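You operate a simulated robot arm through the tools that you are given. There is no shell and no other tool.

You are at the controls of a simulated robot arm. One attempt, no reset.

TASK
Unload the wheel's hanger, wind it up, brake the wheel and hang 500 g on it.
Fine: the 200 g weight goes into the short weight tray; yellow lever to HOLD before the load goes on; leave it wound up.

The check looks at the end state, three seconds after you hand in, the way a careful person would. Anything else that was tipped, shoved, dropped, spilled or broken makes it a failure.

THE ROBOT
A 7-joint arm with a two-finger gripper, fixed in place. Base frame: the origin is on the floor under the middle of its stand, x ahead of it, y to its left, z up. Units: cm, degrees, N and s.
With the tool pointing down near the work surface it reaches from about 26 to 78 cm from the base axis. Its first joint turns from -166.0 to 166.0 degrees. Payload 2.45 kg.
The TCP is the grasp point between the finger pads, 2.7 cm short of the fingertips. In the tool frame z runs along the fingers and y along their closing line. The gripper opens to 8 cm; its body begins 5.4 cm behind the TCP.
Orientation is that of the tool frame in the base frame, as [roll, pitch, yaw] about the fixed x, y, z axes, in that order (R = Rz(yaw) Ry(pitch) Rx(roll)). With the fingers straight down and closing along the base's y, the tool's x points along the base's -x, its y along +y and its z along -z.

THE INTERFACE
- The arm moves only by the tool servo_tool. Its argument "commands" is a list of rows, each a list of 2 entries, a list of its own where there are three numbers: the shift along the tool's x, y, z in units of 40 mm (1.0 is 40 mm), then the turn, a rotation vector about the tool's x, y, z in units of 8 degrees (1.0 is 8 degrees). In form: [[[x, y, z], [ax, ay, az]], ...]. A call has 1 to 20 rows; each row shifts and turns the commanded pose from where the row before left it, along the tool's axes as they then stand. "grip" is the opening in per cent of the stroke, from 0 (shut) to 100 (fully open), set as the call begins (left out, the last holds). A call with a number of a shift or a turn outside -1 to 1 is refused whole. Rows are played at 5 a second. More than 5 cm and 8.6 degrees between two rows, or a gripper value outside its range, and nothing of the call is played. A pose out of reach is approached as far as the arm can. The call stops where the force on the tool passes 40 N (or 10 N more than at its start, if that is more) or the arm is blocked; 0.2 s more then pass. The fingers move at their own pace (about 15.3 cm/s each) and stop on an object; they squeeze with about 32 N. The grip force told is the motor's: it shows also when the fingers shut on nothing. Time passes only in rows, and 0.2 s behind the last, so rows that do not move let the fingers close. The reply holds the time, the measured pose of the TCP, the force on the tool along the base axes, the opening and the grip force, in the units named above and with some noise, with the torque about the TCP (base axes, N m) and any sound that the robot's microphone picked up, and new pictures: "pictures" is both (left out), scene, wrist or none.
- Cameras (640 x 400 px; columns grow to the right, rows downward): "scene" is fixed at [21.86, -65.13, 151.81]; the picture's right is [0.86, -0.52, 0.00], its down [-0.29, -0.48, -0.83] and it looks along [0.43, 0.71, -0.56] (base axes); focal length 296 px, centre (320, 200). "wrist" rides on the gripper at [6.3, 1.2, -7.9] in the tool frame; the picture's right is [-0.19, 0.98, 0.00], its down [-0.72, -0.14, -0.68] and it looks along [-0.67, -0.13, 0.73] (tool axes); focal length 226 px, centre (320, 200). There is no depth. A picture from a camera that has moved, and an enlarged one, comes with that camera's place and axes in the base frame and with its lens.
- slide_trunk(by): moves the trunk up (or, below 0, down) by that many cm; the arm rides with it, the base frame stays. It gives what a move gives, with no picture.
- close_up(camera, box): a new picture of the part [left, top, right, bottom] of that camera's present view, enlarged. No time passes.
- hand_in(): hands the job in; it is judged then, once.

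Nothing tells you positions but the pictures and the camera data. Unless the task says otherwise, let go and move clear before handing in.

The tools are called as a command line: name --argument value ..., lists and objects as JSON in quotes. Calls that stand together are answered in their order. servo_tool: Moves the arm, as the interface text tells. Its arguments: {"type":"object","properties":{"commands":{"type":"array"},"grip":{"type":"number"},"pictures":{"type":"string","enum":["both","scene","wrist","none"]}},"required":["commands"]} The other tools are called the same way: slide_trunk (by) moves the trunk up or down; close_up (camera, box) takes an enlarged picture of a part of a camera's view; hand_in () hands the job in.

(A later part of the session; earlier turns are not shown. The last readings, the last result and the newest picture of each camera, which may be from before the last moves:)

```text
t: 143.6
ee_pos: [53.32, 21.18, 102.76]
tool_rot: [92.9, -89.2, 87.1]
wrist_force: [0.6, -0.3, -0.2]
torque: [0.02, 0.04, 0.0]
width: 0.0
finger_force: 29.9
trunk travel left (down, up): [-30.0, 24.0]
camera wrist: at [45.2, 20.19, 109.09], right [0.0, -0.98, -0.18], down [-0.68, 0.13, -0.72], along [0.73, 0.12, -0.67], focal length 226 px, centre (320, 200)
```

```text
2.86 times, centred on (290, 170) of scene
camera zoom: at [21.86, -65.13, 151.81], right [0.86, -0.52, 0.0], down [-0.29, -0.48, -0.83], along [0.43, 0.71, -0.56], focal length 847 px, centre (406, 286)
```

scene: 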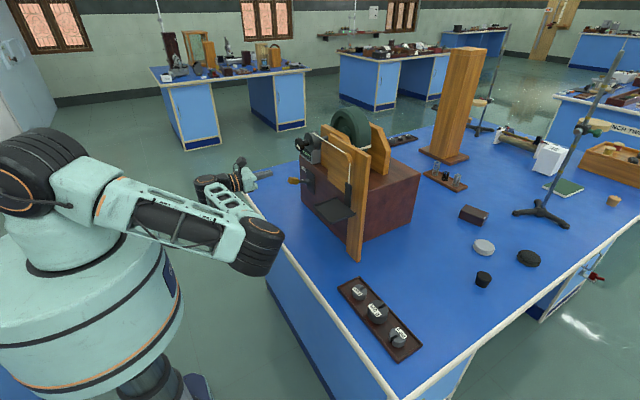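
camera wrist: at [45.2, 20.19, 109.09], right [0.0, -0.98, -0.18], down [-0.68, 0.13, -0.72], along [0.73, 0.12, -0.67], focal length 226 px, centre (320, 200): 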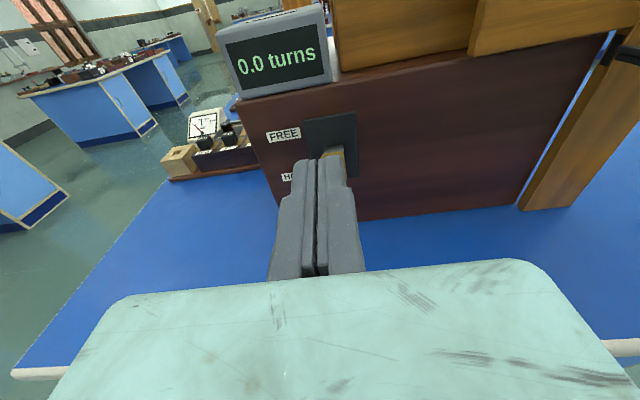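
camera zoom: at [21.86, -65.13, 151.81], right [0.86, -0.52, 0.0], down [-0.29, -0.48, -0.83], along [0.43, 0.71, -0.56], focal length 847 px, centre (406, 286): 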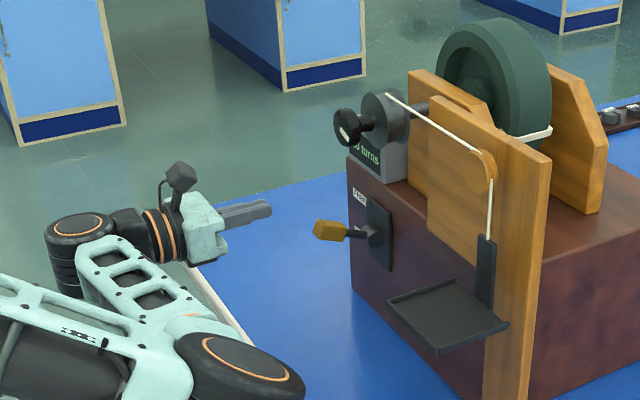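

The fingers line up with the handle in y and are about 5 cm above it. Advancing over the handle, then I'll press straight down.

servo_tool --commands '[[[0, 0.01, 0.48], [0, 0, 0]], [[0, 0.01, 0.48], [0, 0, 0]], [[0, 0.01, 0.48], [0, 0, 0]], [[0, 0.01, 0.46], [0, 0, 0]]]' --pictures "wrist"

close_up --camera "wrist" --box '[220, 60, 420, 220]'

close_up --camera "scene" --box '[230, 120, 350, 220]'

```text
t: 144.6
ee_pos: [60.56, 20.94, 102.43]
tool_rot: [91.8, -89.2, 88.3]
wrist_force: [0.0, -0.1, 0.4]
torque: [0.03, -0.01, -0.01]
width: 0.01
finger_force: 30.2
trunk travel left (down, up): [-30.0, 24.0]
camera wrist: at [52.57, 19.93, 108.77], right [0.0, -0.98, -0.18], down [-0.68, 0.13, -0.72], along [0.73, 0.12, -0.67], focal length 226 px, centre (320, 200)
```

wrist: 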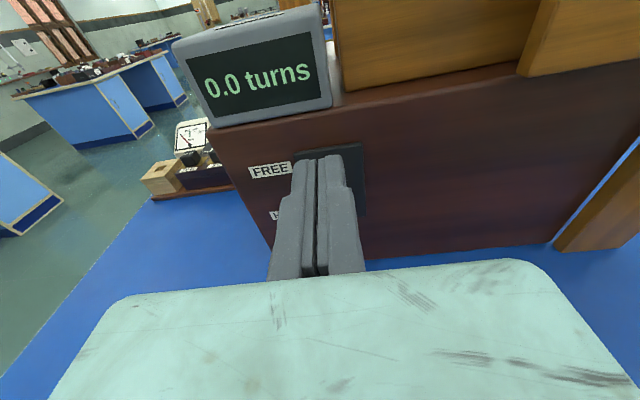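

```text
2.50 times, centred on (320, 140) of wrist
camera zoom: at [52.57, 19.93, 108.77], right [0.0, -0.98, -0.18], down [-0.68, 0.13, -0.72], along [0.73, 0.12, -0.67], focal length 565 px, centre (320, 350)
```

zoom: 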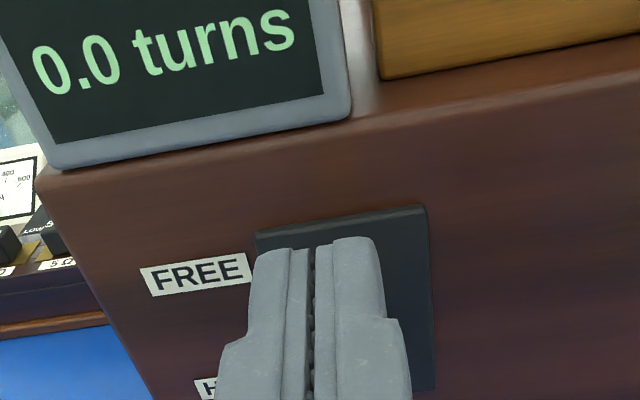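

```text
4.00 times, centred on (290, 170) of scene
camera zoom: at [21.86, -65.13, 151.81], right [0.86, -0.52, 0.0], down [-0.29, -0.48, -0.83], along [0.43, 0.71, -0.56], focal length 1186 px, centre (440, 320)
```

zoom: 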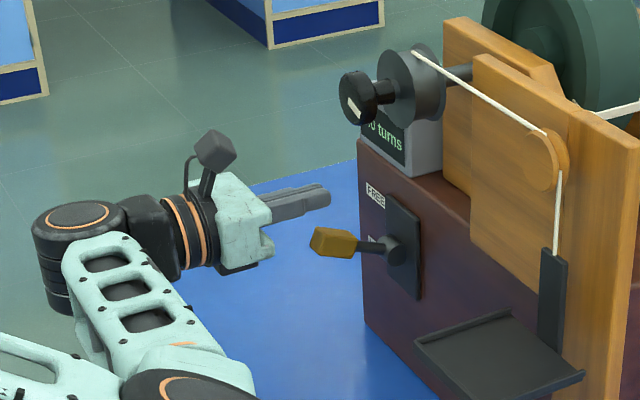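

The fingers are right above the handle. Pressing down in small steps.

servo_tool --commands '[[[-0.2, 0, 0], [0, 0, 0]], [[-0.2, 0, 0], [0, 0, 0]], [[-0.15, 0, 0], [0, 0, 0]], [[-0.15, 0, 0], [0, 0, 0]]]' --pictures "none"

close_up --camera "scene" --box '[230, 120, 350, 220]'

```text
t: 145.6
ee_pos: [60.62, 20.9, 99.49]
tool_rot: [89.8, -89.2, 90.2]
wrist_force: [0.5, -0.9, 1.5]
torque: [-0.01, -0.05, 0.03]
width: 0.0
finger_force: 30.2
trunk travel left (down, up): [-30.0, 24.0]
```

```text
4.00 times, centred on (290, 170) of scene
camera zoom: at [21.86, -65.13, 151.81], right [0.86, -0.52, 0.0], down [-0.29, -0.48, -0.83], along [0.43, 0.71, -0.56], focal length 1186 px, centre (440, 320)
```

zoom: 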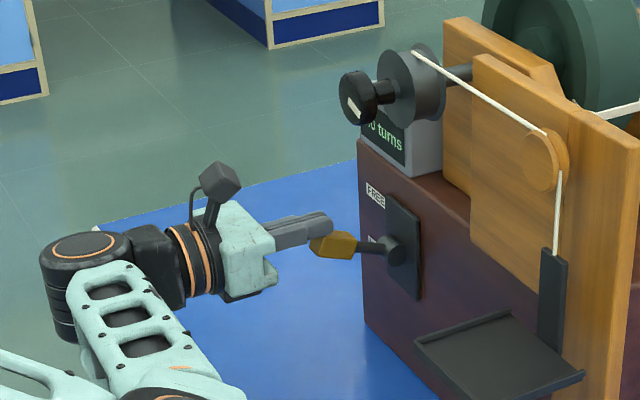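

Contact with the handle is light. Continuing downward.

servo_tool --commands '[[[-0.15, 0, 0], [0, 0, 0]], [[-0.15, 0, 0], [0, 0, 0]], [[-0.15, 0, 0], [0, 0, 0]], [[-0.15, 0, 0], [0, 0, 0]]]' --pictures "none"

close_up --camera "scene" --box '[230, 120, 350, 220]'

```text
t: 146.6
ee_pos: [60.7, 20.94, 97.11]
tool_rot: [90.8, -89.3, 89.2]
wrist_force: [0.5, 0.3, 0.8]
torque: [0.01, 0.0, 0.01]
width: 0.0
finger_force: 30.2
trunk travel left (down, up): [-30.0, 24.0]
```

```text
4.00 times, centred on (290, 170) of scene
camera zoom: at [21.86, -65.13, 151.81], right [0.86, -0.52, 0.0], down [-0.29, -0.48, -0.83], along [0.43, 0.71, -0.56], focal length 1186 px, centre (440, 320)
```

zoom: 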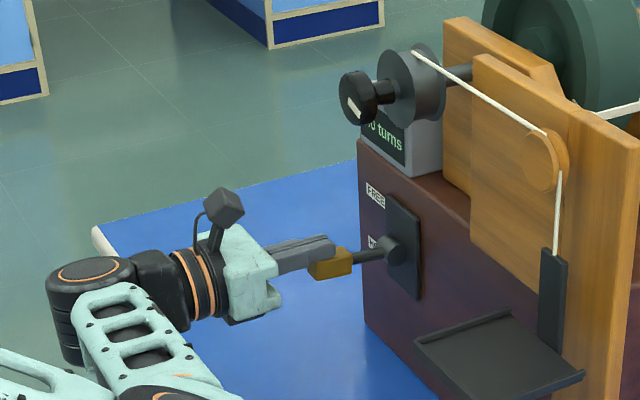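

The lever follows easily. Continuing toward HOLD.

servo_tool --commands '[[[-0.15, 0, 0], [0, 0, 0]], [[-0.15, 0, 0], [0, 0, 0]], [[-0.15, 0, 0], [0, 0, 0]], [[-0.15, 0, 0], [0, 0, 0]]]' --pictures "none"

close_up --camera "scene" --box '[230, 120, 350, 220]'

```text
t: 147.6
ee_pos: [60.56, 20.9, 94.89]
tool_rot: [90.9, -89.2, 89.1]
wrist_force: [-0.9, -0.7, 0.1]
torque: [0.01, 0.0, -0.03]
width: 0.02
finger_force: 29.9
trunk travel left (down, up): [-30.0, 24.0]
```

```text
4.00 times, centred on (290, 170) of scene
camera zoom: at [21.86, -65.13, 151.81], right [0.86, -0.52, 0.0], down [-0.29, -0.48, -0.83], along [0.43, 0.71, -0.56], focal length 1186 px, centre (440, 320)
```

zoom: 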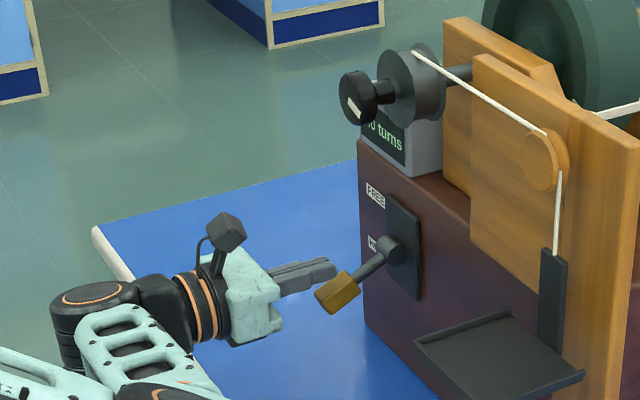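

The lever has snapped over centre down to HOLD. I'll give it a gentle extra nudge to confirm it's against its stop.

servo_tool --commands '[[[-0.1, 0, 0], [0, 0, 0]], [[-0.1, 0, 0], [0, 0, 0]], [[-0.1, 0, 0], [0, 0, 0]], [[-0.08, 0, 0], [0, 0, 0]]]' --pictures "none"

close_up --camera "scene" --box '[230, 120, 350, 220]'

```text
t: 148.6
ee_pos: [60.78, 20.82, 93.59]
tool_rot: [77.7, -89.3, 102.1]
wrist_force: [-2.0, -0.2, 9.3]
torque: [0.13, -0.1, -0.05]
width: 0.59
finger_force: 29.6
trunk travel left (down, up): [-30.0, 24.0]
```

```text
4.00 times, centred on (290, 170) of scene
camera zoom: at [21.86, -65.13, 151.81], right [0.86, -0.52, 0.0], down [-0.29, -0.48, -0.83], along [0.43, 0.71, -0.56], focal length 1186 px, centre (440, 320)
```

zoom: 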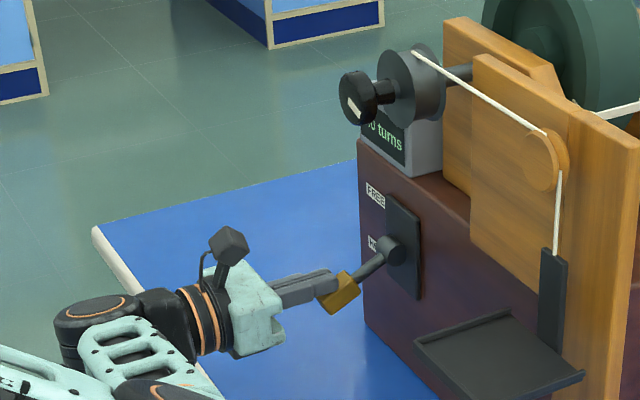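

The lever is firmly at its stop, but the handle edge has slightly pried the fingers. I'll open the fingers first so nothing can drag it back up, then withdraw straight back.

servo_tool --commands '[[[0, 0, 0], [0, 0, 0]], [[0, 0, 0], [0, 0, 0]]]' --grip 50 --pictures "none"

servo_tool --commands '[[[0.1, 0, 0], [0, 0, 0]], [[0, 0, -0.4], [0, 0, 0]], [[0, 0, -0.6], [0, 0, 0]], [[0, 0, -0.7], [0, 0, 0]], [[0, 0, -0.7], [0, 0, 0]]]' --pictures "both"

close_up --camera "scene" --box '[250, 110, 390, 250]'

close_up --camera "wrist" --box '[200, 0, 440, 200]'

```text
t: 149.2
ee_pos: [60.7, 20.8, 93.41]
tool_rot: [93.8, -89.2, 86.3]
wrist_force: [-0.5, 0.3, 0.2]
torque: [0.02, 0.01, -0.02]
width: 3.99
finger_force: 0.0
trunk travel left (down, up): [-30.0, 24.0]
```

```text
t: 150.4
ee_pos: [51.24, 20.76, 93.74]
tool_rot: [89.9, -89.2, 90.1]
wrist_force: [0.6, 0.9, 0.3]
torque: [0.01, -0.01, 0.01]
width: 4.01
finger_force: 0.1
trunk travel left (down, up): [-30.0, 24.0]
camera wrist: at [43.19, 19.67, 100.14], right [0.0, -0.98, -0.18], down [-0.68, 0.13, -0.72], along [0.73, 0.12, -0.67], focal length 226 px, centre (320, 200)
```

scene: 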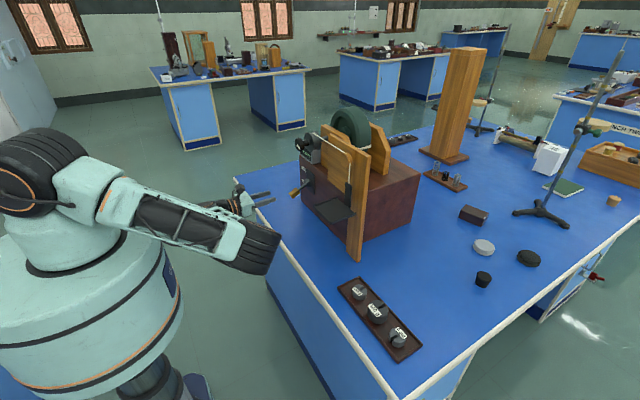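
wrist: 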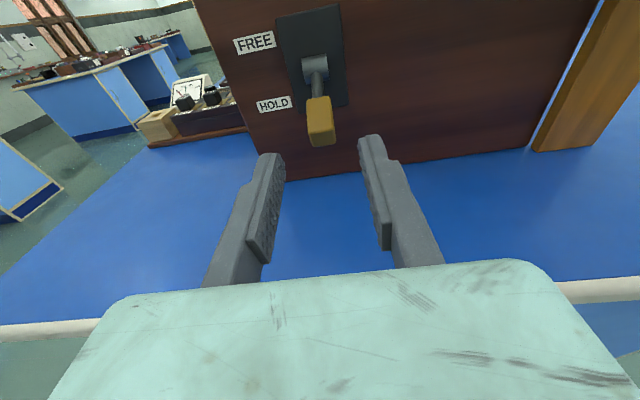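

```text
2.86 times, centred on (320, 180) of scene
camera zoom: at [21.86, -65.13, 151.81], right [0.86, -0.52, 0.0], down [-0.29, -0.48, -0.83], along [0.43, 0.71, -0.56], focal length 847 px, centre (320, 257)
```

zoom: 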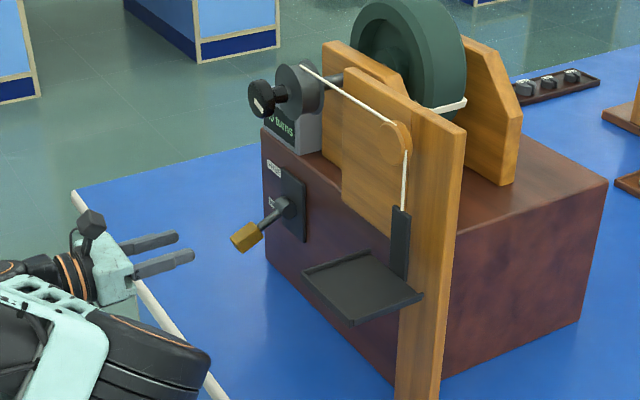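

```text
2.00 times, centred on (320, 100) of wrist
camera zoom: at [43.19, 19.67, 100.14], right [0.0, -0.98, -0.18], down [-0.68, 0.13, -0.72], along [0.73, 0.12, -0.67], focal length 452 px, centre (320, 400)
```

zoom: 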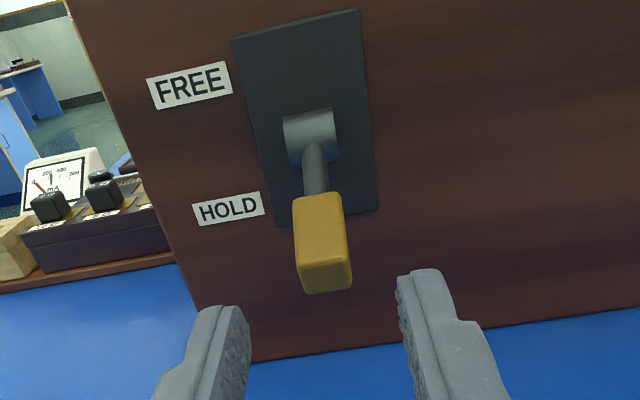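

The lever clearly points at HOLD and the wheel and hanger are unmoved. Next is the 500 g weight. First I raise the hand away and un-twist the wrist in free space so the camera ends on the robot side again.

servo_tool --commands '[[[0.667, 0.417, -0.167], [0, 0, 0]], [[0.667, 0.417, -0.167], [0, 0, 0]], [[0.667, 0.417, -0.167], [0, 0, 0]], [[0.667, 0.417, -0.167], [0, 0, 0]], [[0.667, 0.417, -0.167], [0, 0, 0]], [[0.667, 0.417, -0.167], [0, 0, 0]]]' --grip 90 --pictures "none"

servo_tool --commands '[[[0, 0, 0], [0, 0, -1]], [[0, 0, 0], [0, 0, -1]], [[0, 0, 0], [0, 0, -1]], [[0, 0, 0], [0, 0, -1]], [[0, 0, 0], [0, 0, -1]], [[0, 0, 0], [0, 0, -1]], [[0, 0, 0], [0, 0, -1]], [[0, 0, 0], [0, 0, -1]], [[0, 0, 0], [0, 0, -1]], [[0, 0, 0], [0, 0, -1]], [[0, 0, 0], [0, 0, -1]], [[0, 0, 0], [0, 0, -1]], [[0, 0, 0], [0, 0, -1]], [[0, 0, 0], [0, 0, -1]], [[0, 0, 0], [0, 0, -1]], [[0, 0, 0], [0, 0, -1]], [[0, 0, 0], [0, 0, -1]], [[0, 0, 0], [0, 0, -1]], [[0, 0, 0], [0, 0, -1]]]' --pictures "both"

```text
t: 151.8
ee_pos: [47.07, 10.84, 109.98]
tool_rot: [89.8, -89.3, 90.1]
wrist_force: [0.2, 0.0, -0.4]
torque: [-0.04, -0.02, -0.02]
width: 7.25
finger_force: 0.0
trunk travel left (down, up): [-30.0, 24.0]
```

```text
t: 155.8
ee_pos: [47.17, 11.04, 109.98]
tool_rot: [89.9, 63.1, 89.9]
wrist_force: [0.3, -0.5, 0.3]
torque: [0.0, 0.01, 0.03]
width: 7.2
finger_force: 0.0
trunk travel left (down, up): [-30.0, 24.0]
camera wrist: at [39.14, 15.17, 104.79], right [0.0, 0.79, 0.62], down [-0.68, -0.45, 0.58], along [0.73, -0.42, 0.54], focal length 226 px, centre (320, 200)
```

scene: 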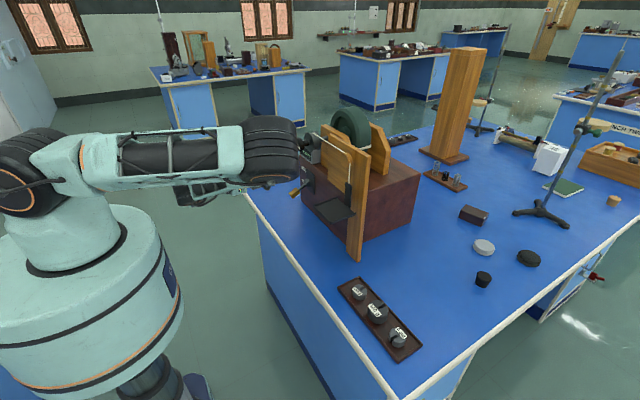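
wrist: 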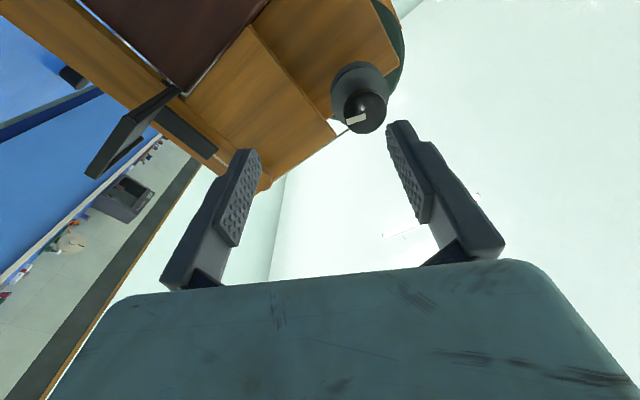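

Continuing the un-twist to finish the half-turn.

servo_tool --commands '[[[0, 0, 0], [0, 0, -0.84]], [[0, 0, 0], [0, 0, -0.84]], [[0, 0, 0], [0, 0, -0.84]], [[0, 0, 0], [0, 0, -0.84]], [[0, 0, 0], [0, 0, 0]]]' --pictures "scene"

```text
t: 157.0
ee_pos: [47.08, 10.98, 109.8]
tool_rot: [95.5, 89.7, 95.3]
wrist_force: [-0.3, 0.1, 0.3]
torque: [-0.03, 0.02, -0.03]
width: 7.2
finger_force: 0.1
trunk travel left (down, up): [-30.0, 24.0]
```

scene: 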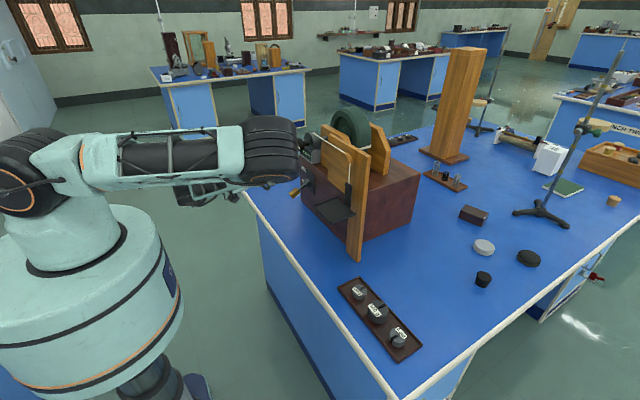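

Now pitching the fingers down to the 25° back-leaning attitude.

servo_tool --commands '[[[0, 0, 0], [0, 0.8, 0]], [[0, 0, 0], [0, 0.8, 0]], [[0, 0, 0], [0, 0.8, 0]], [[0, 0, 0], [0, 0.8, 0]], [[0, 0, 0], [0, 0.8, 0]]]' --pictures "scene"

```text
t: 158.2
ee_pos: [47.92, 11.43, 109.48]
tool_rot: [179.3, 57.9, 179.3]
wrist_force: [0.5, -0.3, 0.2]
torque: [-0.02, 0.02, 0.0]
width: 7.2
finger_force: 0.0
out of reach, approached as far as the arm can: row 2, 3
trunk travel left (down, up): [-30.0, 24.0]
```

scene: 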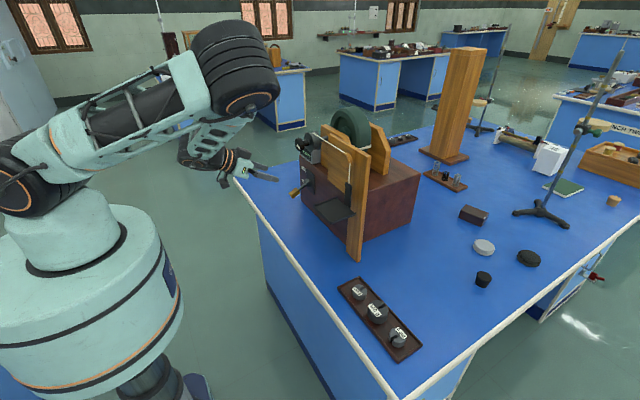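

servo_tool --commands '[[[0, 0, 0], [0, 0.8, 0]], [[0, 0, 0], [0, 0.8, 0]], [[0, 0, 0], [0, 0.8, 0]], [[0, 0, 0], [0, 0.8, 0]], [[0, 0, 0], [0, 0.8, 0]], [[0, 0, 0], [0, 0, 0]]]' --pictures "both"

```text
t: 159.6
ee_pos: [47.9, 11.51, 109.56]
tool_rot: [179.5, 26.0, 179.9]
wrist_force: [0.6, 0.0, -0.3]
torque: [0.03, 0.01, 0.01]
width: 7.19
finger_force: 0.1
trunk travel left (down, up): [-30.0, 24.0]
camera wrist: at [38.67, 12.73, 113.92], right [0.17, 0.98, 0.09], down [0.35, -0.15, 0.93], along [0.92, -0.13, -0.37], focal length 226 px, centre (320, 200)
```

scene: 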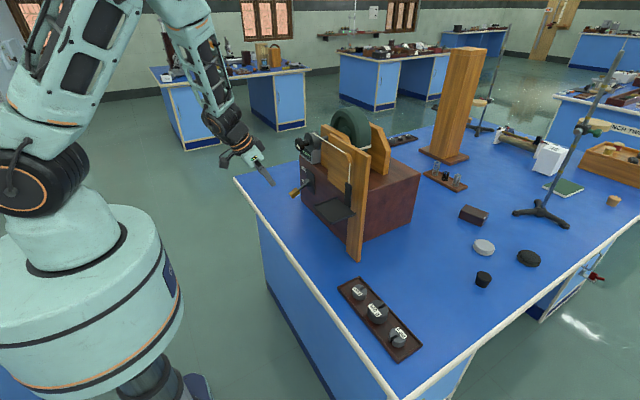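
wrist: 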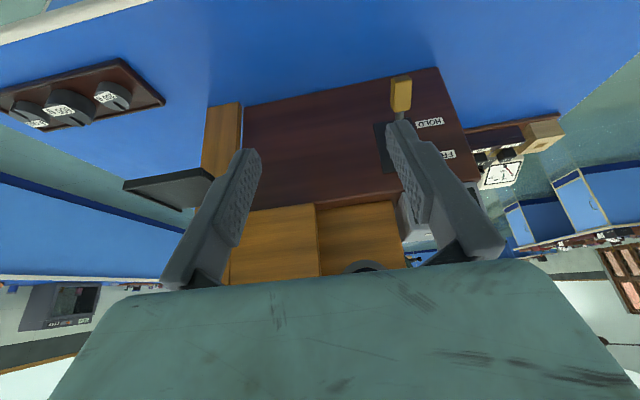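

Good attitude. Traversing to the tray with the 500 g weight, keeping well in front of the hanger.

servo_tool --commands '[[[0.017, -0.875, 0.1], [0, 0, 0]], [[0.017, -0.875, 0.1], [0, 0, 0]], [[0.017, -0.875, 0.1], [0, 0, 0]], [[0.017, -0.875, 0.1], [0, 0, 0]], [[0.017, -0.875, 0.1], [0, 0, 0]], [[0.017, -0.875, 0.1], [0, 0, 0]], [[0.017, -0.875, 0.25], [0, 0, 0]], [[0.017, -0.875, 0.25], [0, 0, 0]], [[0.017, -0.875, 0.25], [0, 0, 0]], [[0.017, -0.875, 0.25], [0, 0, 0]], [[0.017, -0.875, 0.25], [0, 0, 0]], [[0.017, -0.875, 0.25], [0, 0, 0]]]' --grip 92 --pictures "both"

close_up --camera "wrist" --box '[200, 0, 440, 180]'

close_up --camera "scene" --box '[320, 260, 440, 370]'

```text
t: 162.2
ee_pos: [50.65, -30.51, 101.22]
tool_rot: [179.7, 26.0, -180.0]
wrist_force: [-0.6, -0.4, -0.3]
torque: [-0.02, 0.0, -0.03]
width: 7.33
finger_force: 0.1
trunk travel left (down, up): [-30.0, 24.0]
camera wrist: at [41.47, -29.21, 105.7], right [0.17, 0.98, 0.09], down [0.35, -0.15, 0.93], along [0.92, -0.13, -0.37], focal length 226 px, centre (320, 200)
```

scene: 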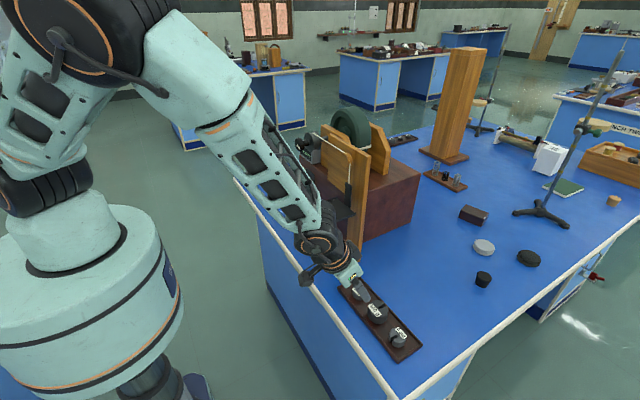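
wrist: 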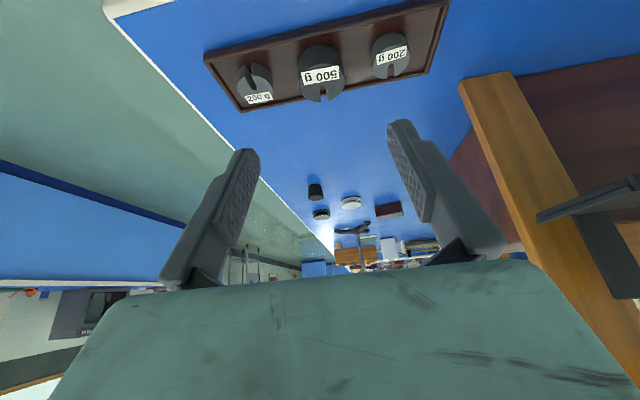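

```text
2.22 times, centred on (320, 90) of wrist
camera zoom: at [41.47, -29.21, 105.7], right [0.17, 0.98, 0.09], down [0.35, -0.15, 0.93], along [0.92, -0.13, -0.37], focal length 502 px, centre (320, 444)
```

zoom: 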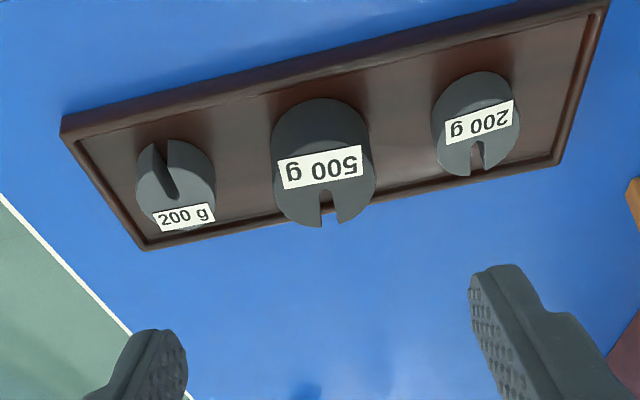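

```text
3.64 times, centred on (380, 315) of scene
camera zoom: at [21.86, -65.13, 151.81], right [0.86, -0.52, 0.0], down [-0.29, -0.48, -0.83], along [0.43, 0.71, -0.56], focal length 1078 px, centre (102, -218)
```

zoom: 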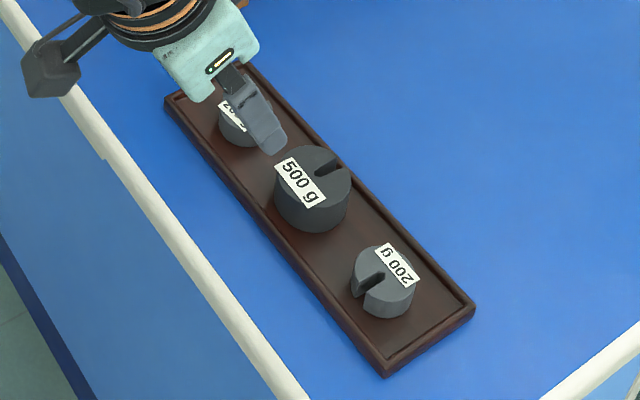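

The 500 g weight is at about (61.4, -30.4) with its top at z≈82.7 and a diameter of 5.8 cm. I'll line up along the tool axis and stop about 5 cm short.

servo_tool --commands '[[[-0.067, 0.005, 0.737], [0, 0, 0]], [[-0.067, 0.005, 0.737], [0, 0, 0]], [[-0.067, 0.005, 0.737], [0, 0, 0]], [[-0.067, 0.005, 0.737], [0, 0, 0]], [[-0.067, 0.005, 0.737], [0, 0, 0]]]' --pictures "wrist"

close_up --camera "wrist" --box '[200, 40, 440, 220]'

close_up --camera "scene" --box '[320, 260, 440, 370]'

```text
t: 163.4
ee_pos: [58.3, -30.29, 88.61]
tool_rot: [179.8, 26.0, 179.9]
wrist_force: [0.0, 0.4, 0.4]
torque: [0.03, 0.01, 0.03]
width: 7.37
finger_force: 0.0
trunk travel left (down, up): [-30.0, 24.0]
camera wrist: at [49.13, -28.92, 92.94], right [0.17, 0.98, 0.09], down [0.35, -0.15, 0.93], along [0.92, -0.13, -0.37], focal length 226 px, centre (320, 200)
```

wrist: 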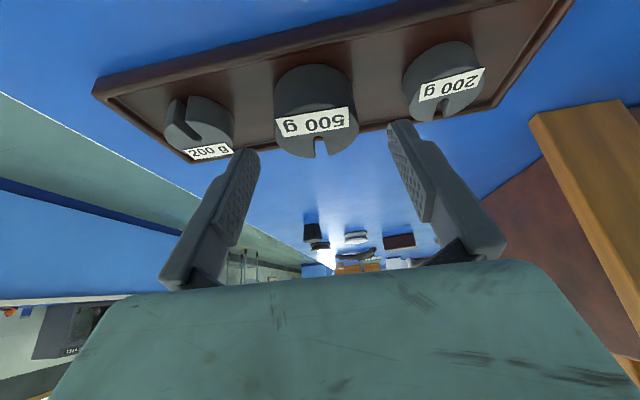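

```text
2.22 times, centred on (320, 130) of wrist
camera zoom: at [49.13, -28.92, 92.94], right [0.17, 0.98, 0.09], down [0.35, -0.15, 0.93], along [0.92, -0.13, -0.37], focal length 502 px, centre (320, 356)
```

zoom: 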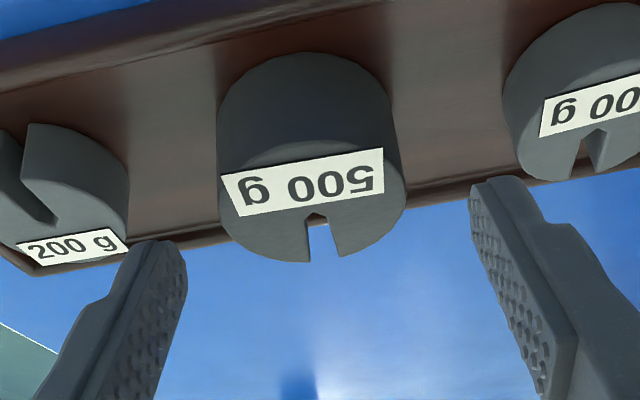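

```text
3.64 times, centred on (380, 315) of scene
camera zoom: at [21.86, -65.13, 151.81], right [0.86, -0.52, 0.0], down [-0.29, -0.48, -0.83], along [0.43, 0.71, -0.56], focal length 1078 px, centre (102, -218)
```

zoom: 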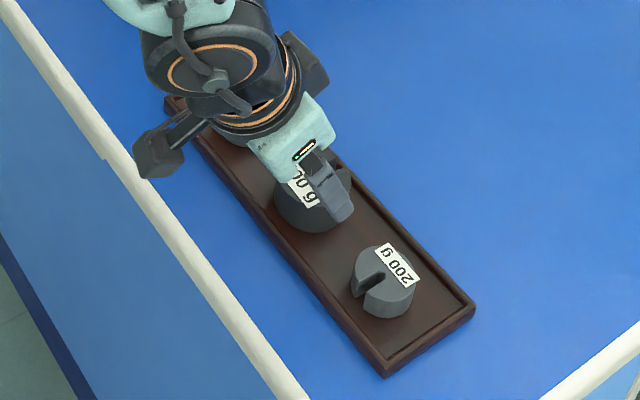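

Good margins on both neighbours. Narrowing the opening slightly and descending around the 500 g weight.

servo_tool --commands '[[[0, -0.007, 0.25], [0, 0, 0]], [[0, -0.007, 0.25], [0, 0, 0]], [[0, -0.007, 0.25], [0, 0, 0]], [[0, -0.007, 0.25], [0, 0, 0]], [[0, -0.007, 0.24], [0, 0, 0]]]' --grip 87 --pictures "wrist"

close_up --camera "wrist" --box '[200, 60, 440, 240]'

close_up --camera "scene" --box '[320, 260, 440, 370]'

```text
t: 164.6
ee_pos: [60.45, -30.61, 84.27]
tool_rot: [179.7, 26.1, 179.9]
wrist_force: [-4.0, -2.3, 7.2]
torque: [-0.33, 0.08, -0.19]
width: 6.79
finger_force: 0.0
trunk travel left (down, up): [-30.0, 24.0]
camera wrist: at [51.31, -29.26, 88.68], right [0.17, 0.98, 0.09], down [0.35, -0.15, 0.93], along [0.92, -0.13, -0.36], focal length 226 px, centre (320, 200)
```

wrist: 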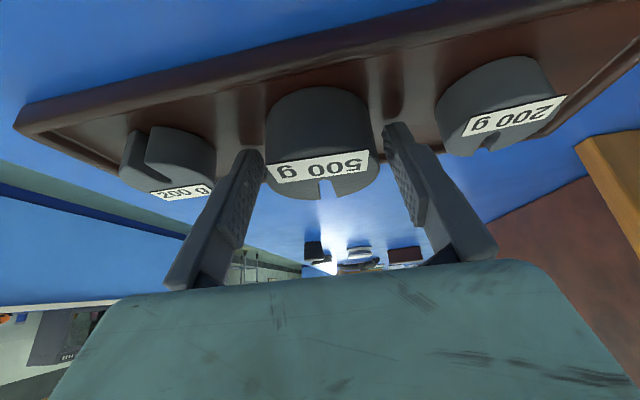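

```text
2.22 times, centred on (320, 150) of wrist
camera zoom: at [51.31, -29.26, 88.68], right [0.17, 0.98, 0.09], down [0.35, -0.15, 0.93], along [0.92, -0.13, -0.36], focal length 502 px, centre (320, 311)
```

zoom: 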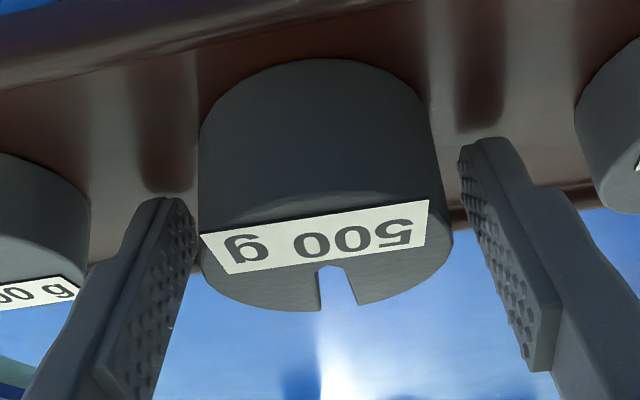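

```text
3.64 times, centred on (380, 315) of scene
camera zoom: at [21.86, -65.13, 151.81], right [0.86, -0.52, 0.0], down [-0.29, -0.48, -0.83], along [0.43, 0.71, -0.56], focal length 1078 px, centre (102, -218)
```

zoom: 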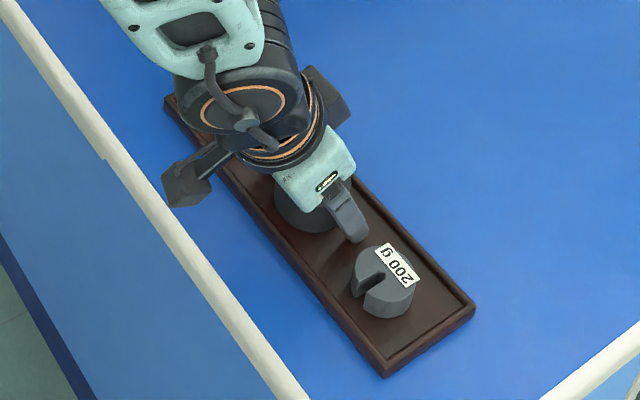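

There's a light touch on the left finger from the weight's side. Backing off a few mm and shifting 3 mm to the right (-y).

servo_tool --commands '[[[0, 0, -0.1], [0, 0, 0]], [[0, -0.075, 0], [0, 0, 0]], [[0, 0, 0], [0, 0, 0]]]' --pictures "wrist"

close_up --camera "wrist" --box '[200, 60, 440, 240]'

```text
t: 165.4
ee_pos: [60.53, -30.81, 84.67]
tool_rot: [179.6, 26.1, 180.0]
wrist_force: [0.2, -0.2, -0.2]
torque: [0.03, -0.03, 0.0]
width: 6.97
finger_force: 0.1
trunk travel left (down, up): [-30.0, 24.0]
camera wrist: at [51.29, -29.43, 88.96], right [0.17, 0.98, 0.09], down [0.35, -0.15, 0.93], along [0.92, -0.13, -0.37], focal length 226 px, centre (320, 200)
```

wrist: 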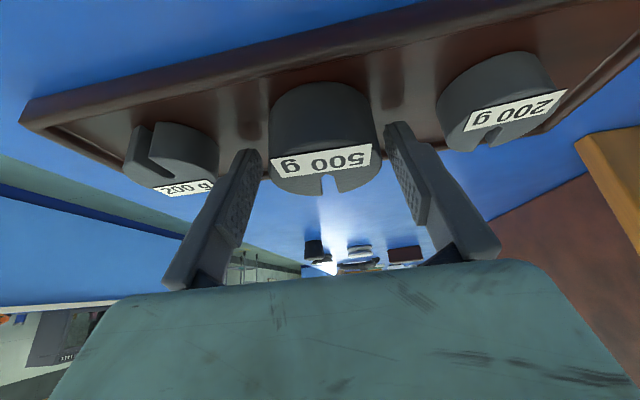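

```text
2.22 times, centred on (320, 150) of wrist
camera zoom: at [51.29, -29.43, 88.96], right [0.17, 0.98, 0.09], down [0.35, -0.15, 0.93], along [0.92, -0.13, -0.37], focal length 502 px, centre (320, 311)
```

zoom: 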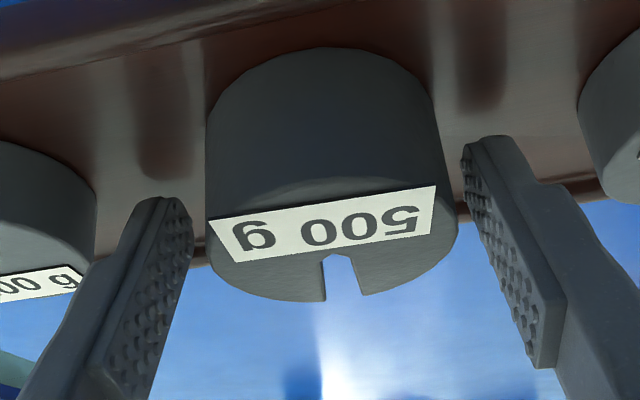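

Centred now. Lowering the last 6 mm and closing on it.

servo_tool --commands '[[[0, 0, 0.08], [0, 0, 0]], [[0, 0, 0.07], [0, 0, 0]], [[0, 0, 0], [0, 0, 0]]]' --pictures "none"

servo_tool --commands '[[[0, 0, 0], [0, 0, 0]], [[0, 0, 0], [0, 0, 0]], [[0, 0, 0], [0, 0, 0]]]' --grip 0 --pictures "wrist"

close_up --camera "wrist" --box '[200, 60, 440, 240]'

```text
t: 166.2
ee_pos: [60.79, -30.88, 84.23]
tool_rot: [179.7, 26.2, 179.9]
wrist_force: [-7.5, -4.5, 14.6]
torque: [-0.67, 0.13, -0.18]
width: 6.6
finger_force: 0.1
trunk travel left (down, up): [-30.0, 24.0]
```

```text
t: 167.0
ee_pos: [60.68, -30.77, 84.01]
tool_rot: [179.5, 25.9, 179.8]
wrist_force: [-0.6, -0.6, 0.6]
torque: [-0.02, 0.01, -0.02]
width: 5.34
finger_force: 31.5
trunk travel left (down, up): [-30.0, 24.0]
camera wrist: at [51.48, -29.57, 88.35], right [0.17, 0.98, 0.09], down [0.35, -0.15, 0.93], along [0.92, -0.13, -0.37], focal length 226 px, centre (320, 200)
```

wrist: 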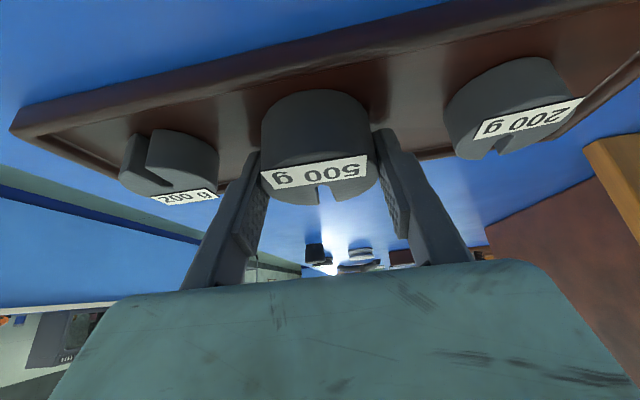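

```text
2.22 times, centred on (320, 150) of wrist
camera zoom: at [51.48, -29.57, 88.35], right [0.17, 0.98, 0.09], down [0.35, -0.15, 0.93], along [0.92, -0.13, -0.37], focal length 502 px, centre (320, 311)
```

zoom: 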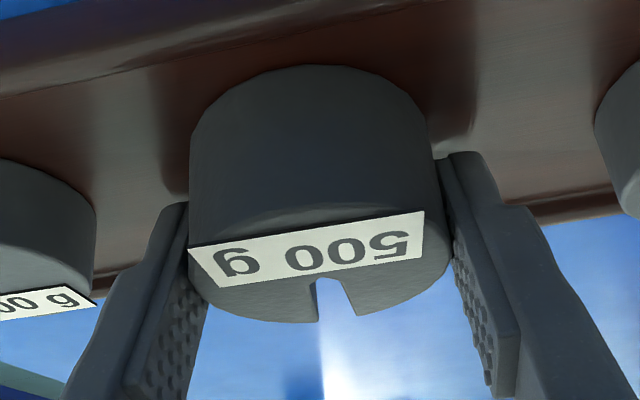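

The weight is gripped at 5.3 cm with neutral forces. Lifting straight up and checking the neighbours.

servo_tool --commands '[[[-0.05, 0, -0.1], [0, 0, 0]], [[-0.1, 0, -0.2], [0, 0, 0]], [[-0.2, 0, -0.42], [0, 0, 0]], [[-0.2, 0, -0.42], [0, 0, 0]], [[-0.2, 0, -0.42], [0, 0, 0]]]' --pictures "both"

close_up --camera "scene" --box '[320, 250, 440, 370]'

close_up --camera "wrist" --box '[60, 0, 600, 220]'

```text
t: 168.2
ee_pos: [60.69, -30.89, 90.9]
tool_rot: [179.6, 25.8, 179.8]
wrist_force: [-0.6, 0.3, -5.4]
torque: [0.0, 0.01, -0.02]
width: 5.37
finger_force: 31.8
trunk travel left (down, up): [-30.0, 24.0]
camera wrist: at [51.41, -29.59, 95.3], right [0.17, 0.98, 0.09], down [0.35, -0.15, 0.93], along [0.92, -0.13, -0.37], focal length 226 px, centre (320, 200)
```

scene: 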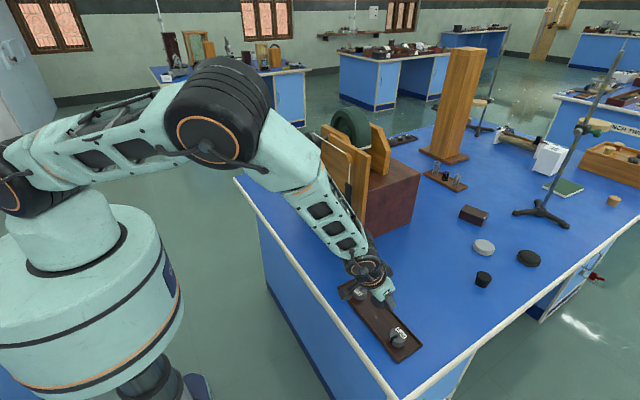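
wrist: 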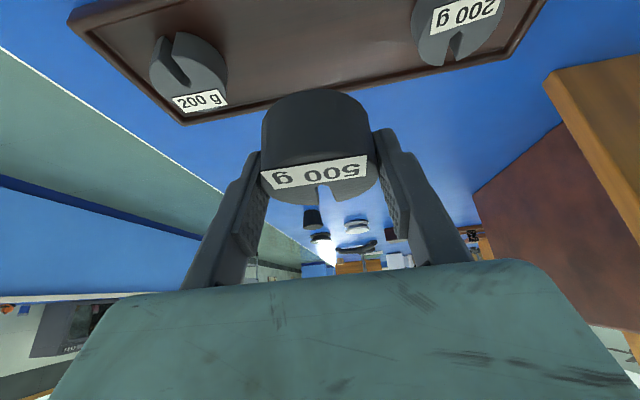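

```text
3.33 times, centred on (380, 310) of scene
camera zoom: at [21.86, -65.13, 151.81], right [0.86, -0.52, 0.0], down [-0.29, -0.48, -0.83], along [0.43, 0.71, -0.56], focal length 988 px, centre (120, -167)
```

zoom: 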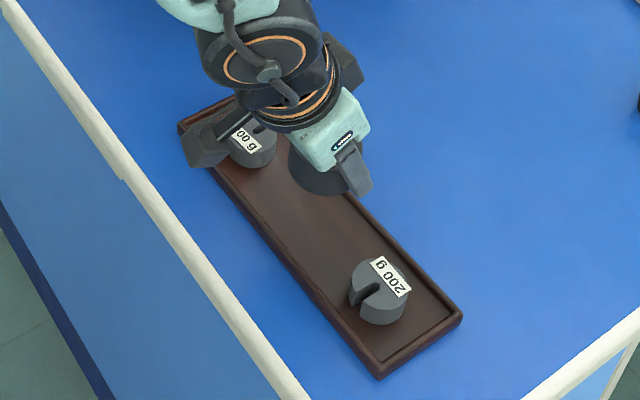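

```text
1.19 times, centred on (330, 110) of wrist
camera zoom: at [51.41, -29.59, 95.3], right [0.17, 0.98, 0.09], down [0.35, -0.15, 0.93], along [0.92, -0.13, -0.37], focal length 268 px, centre (308, 307)
```

zoom: 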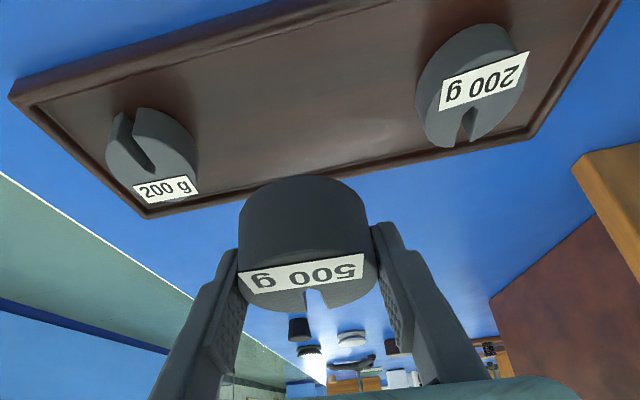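

The 500 g weight is in hand (5 N) and both 200 g weights stand in the tray. The hanger platform is now at about z≈100.6. I'll raise the weight, swing over in front of the hanger, and take a look before placing.

servo_tool --commands '[[[-0.084, 0, -0.7], [0, 0, 0]], [[-0.084, 0, -0.7], [0, 0, 0]], [[-0.084, 0, -0.7], [0, 0, 0]], [[-0.084, 0, -0.7], [0, 0, 0]], [[-0.084, 0, -0.7], [0, 0, 0]], [[-0.084, 0, -0.7], [0, 0, 0]], [[-0.084, 0, -0.7], [0, 0, 0]]]' --pictures "none"

servo_tool --commands '[[[0, 0.5, 0], [0, 0, 0]], [[0, 0.85, 0], [0, 0, 0]], [[0, 0.85, 0], [0, 0, 0]], [[0, 0.85, 0], [0, 0, 0]], [[0, 0.85, 0], [0, 0, 0]], [[0, 0.85, 0], [0, 0, 0]], [[0, 0.8, 0], [0, 0, 0]], [[0, 0.45, 0], [0, 0, 0]]]' --pictures "both"

close_up --camera "wrist" --box '[160, 0, 480, 200]'

close_up --camera "scene" --box '[250, 110, 390, 260]'

```text
t: 169.8
ee_pos: [54.28, -31.04, 109.4]
tool_rot: [179.8, 26.0, 179.9]
wrist_force: [-0.2, 0.0, -5.5]
torque: [0.03, 0.03, 0.01]
width: 5.32
finger_force: 32.0
trunk travel left (down, up): [-30.0, 24.0]
```

```text
t: 171.6
ee_pos: [54.18, -6.72, 109.75]
tool_rot: [179.8, 25.9, 179.8]
wrist_force: [-0.4, -0.2, -4.9]
torque: [-0.02, -0.01, 0.01]
width: 5.3
finger_force: 31.8
trunk travel left (down, up): [-30.0, 24.0]
camera wrist: at [44.93, -5.49, 114.12], right [0.17, 0.98, 0.09], down [0.35, -0.15, 0.93], along [0.92, -0.13, -0.37], focal length 226 px, centre (320, 200)
```

scene: 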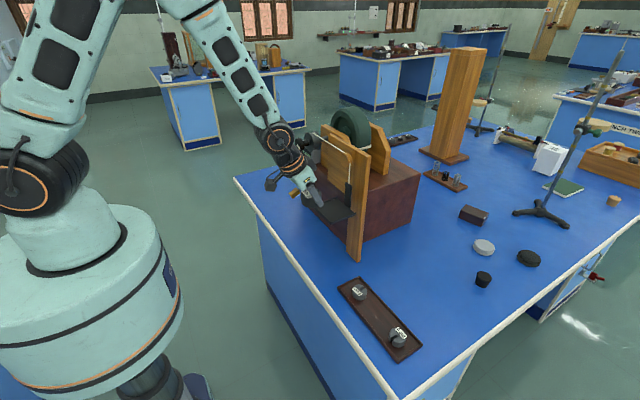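
wrist: 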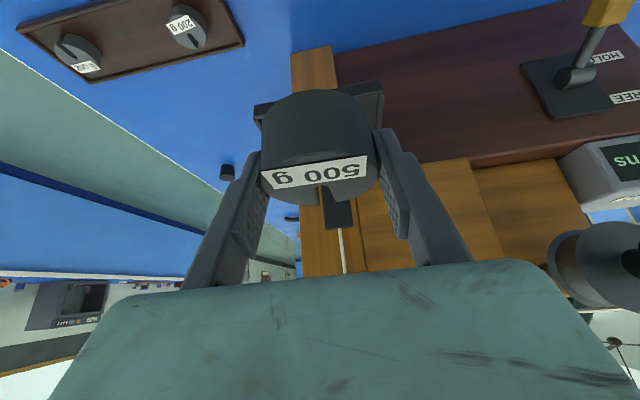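

```text
2.00 times, centred on (320, 100) of wrist
camera zoom: at [44.93, -5.49, 114.12], right [0.17, 0.98, 0.09], down [0.35, -0.15, 0.93], along [0.92, -0.13, -0.37], focal length 452 px, centre (320, 400)
```

zoom: 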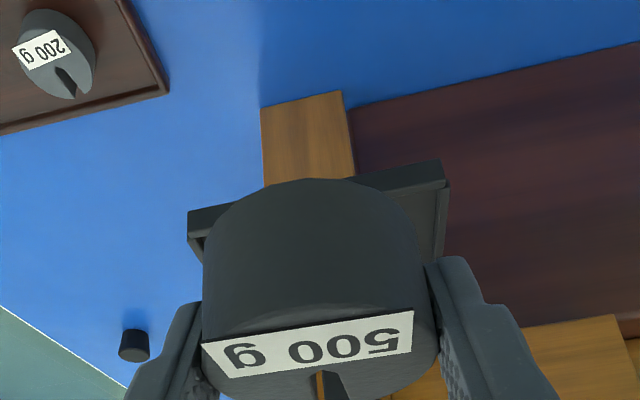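

```text
2.67 times, centred on (320, 185) of scene
camera zoom: at [21.86, -65.13, 151.81], right [0.86, -0.52, 0.0], down [-0.29, -0.48, -0.83], along [0.43, 0.71, -0.56], focal length 790 px, centre (320, 240)
```

zoom: 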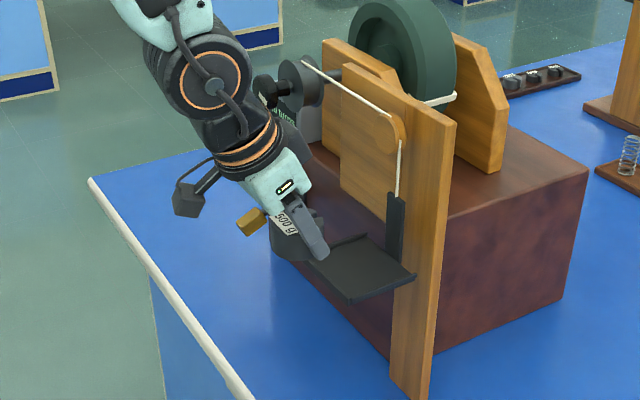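

The platform's front lip top is at z≈101.8 and its centre at about (62, -6.85). Moving the weight in above the platform at this safe height.

servo_tool --commands '[[[-0.31, -0.006, 0.151], [0, 0, 0]], [[-0.31, -0.006, 0.151], [0, 0, 0]], [[-0.31, -0.006, 0.151], [0, 0, 0]], [[-0.31, -0.006, 0.151], [0, 0, 0]], [[-0.31, -0.006, 0.151], [0, 0, 0]]]' --pictures "both"

close_up --camera "wrist" --box '[160, 0, 480, 220]'

close_up --camera "scene" --box '[280, 130, 380, 240]'

```text
t: 172.8
ee_pos: [61.19, -7.02, 109.49]
tool_rot: [179.6, 25.9, 179.8]
wrist_force: [0.4, 0.2, -5.5]
torque: [-0.02, 0.02, 0.0]
width: 5.36
finger_force: 32.0
trunk travel left (down, up): [-30.0, 24.0]
camera wrist: at [51.91, -5.64, 114.0], right [0.17, 0.98, 0.09], down [0.35, -0.15, 0.93], along [0.92, -0.13, -0.37], focal length 226 px, centre (320, 200)
```

scene: 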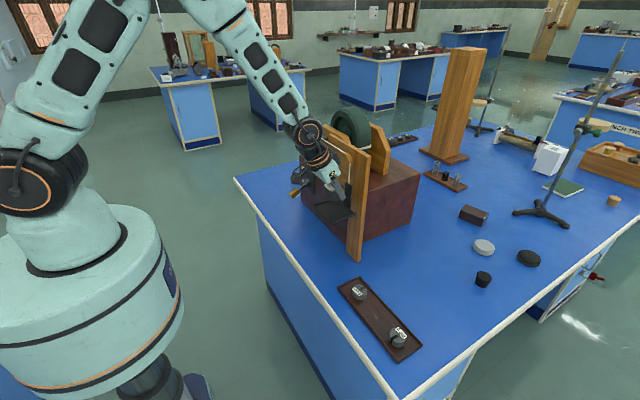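
wrist: 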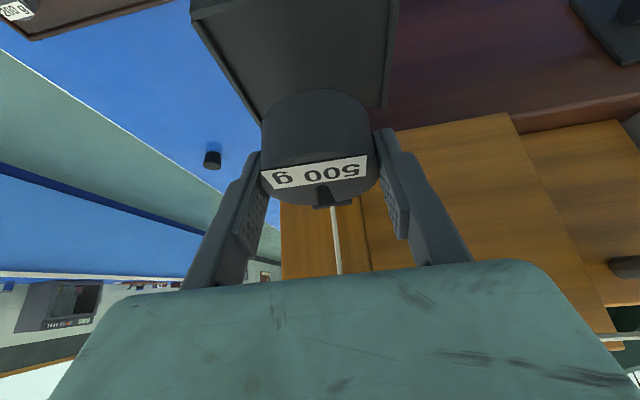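

```text
1.82 times, centred on (320, 110) of wrist
camera zoom: at [51.91, -5.64, 114.0], right [0.17, 0.98, 0.09], down [0.35, -0.15, 0.93], along [0.92, -0.13, -0.37], focal length 411 px, centre (320, 364)
```

zoom: 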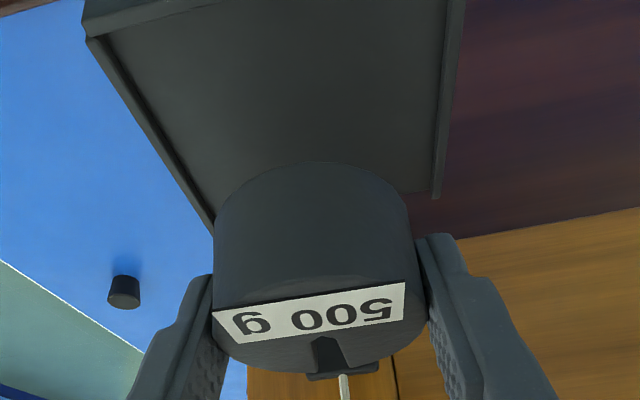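

```text
3.64 times, centred on (330, 185) of scene
camera zoom: at [21.86, -65.13, 151.81], right [0.86, -0.52, 0.0], down [-0.29, -0.48, -0.83], along [0.43, 0.71, -0.56], focal length 1078 px, centre (284, 254)
```

zoom: 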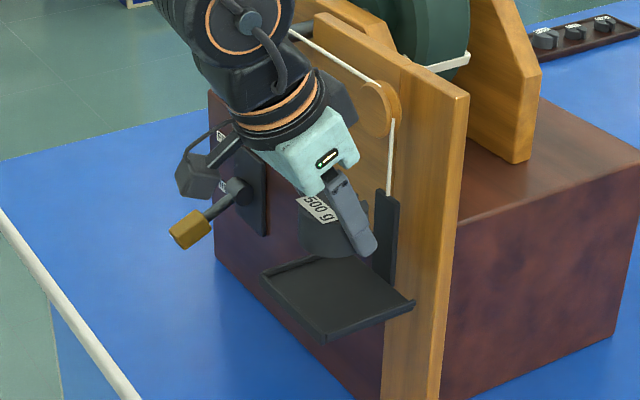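

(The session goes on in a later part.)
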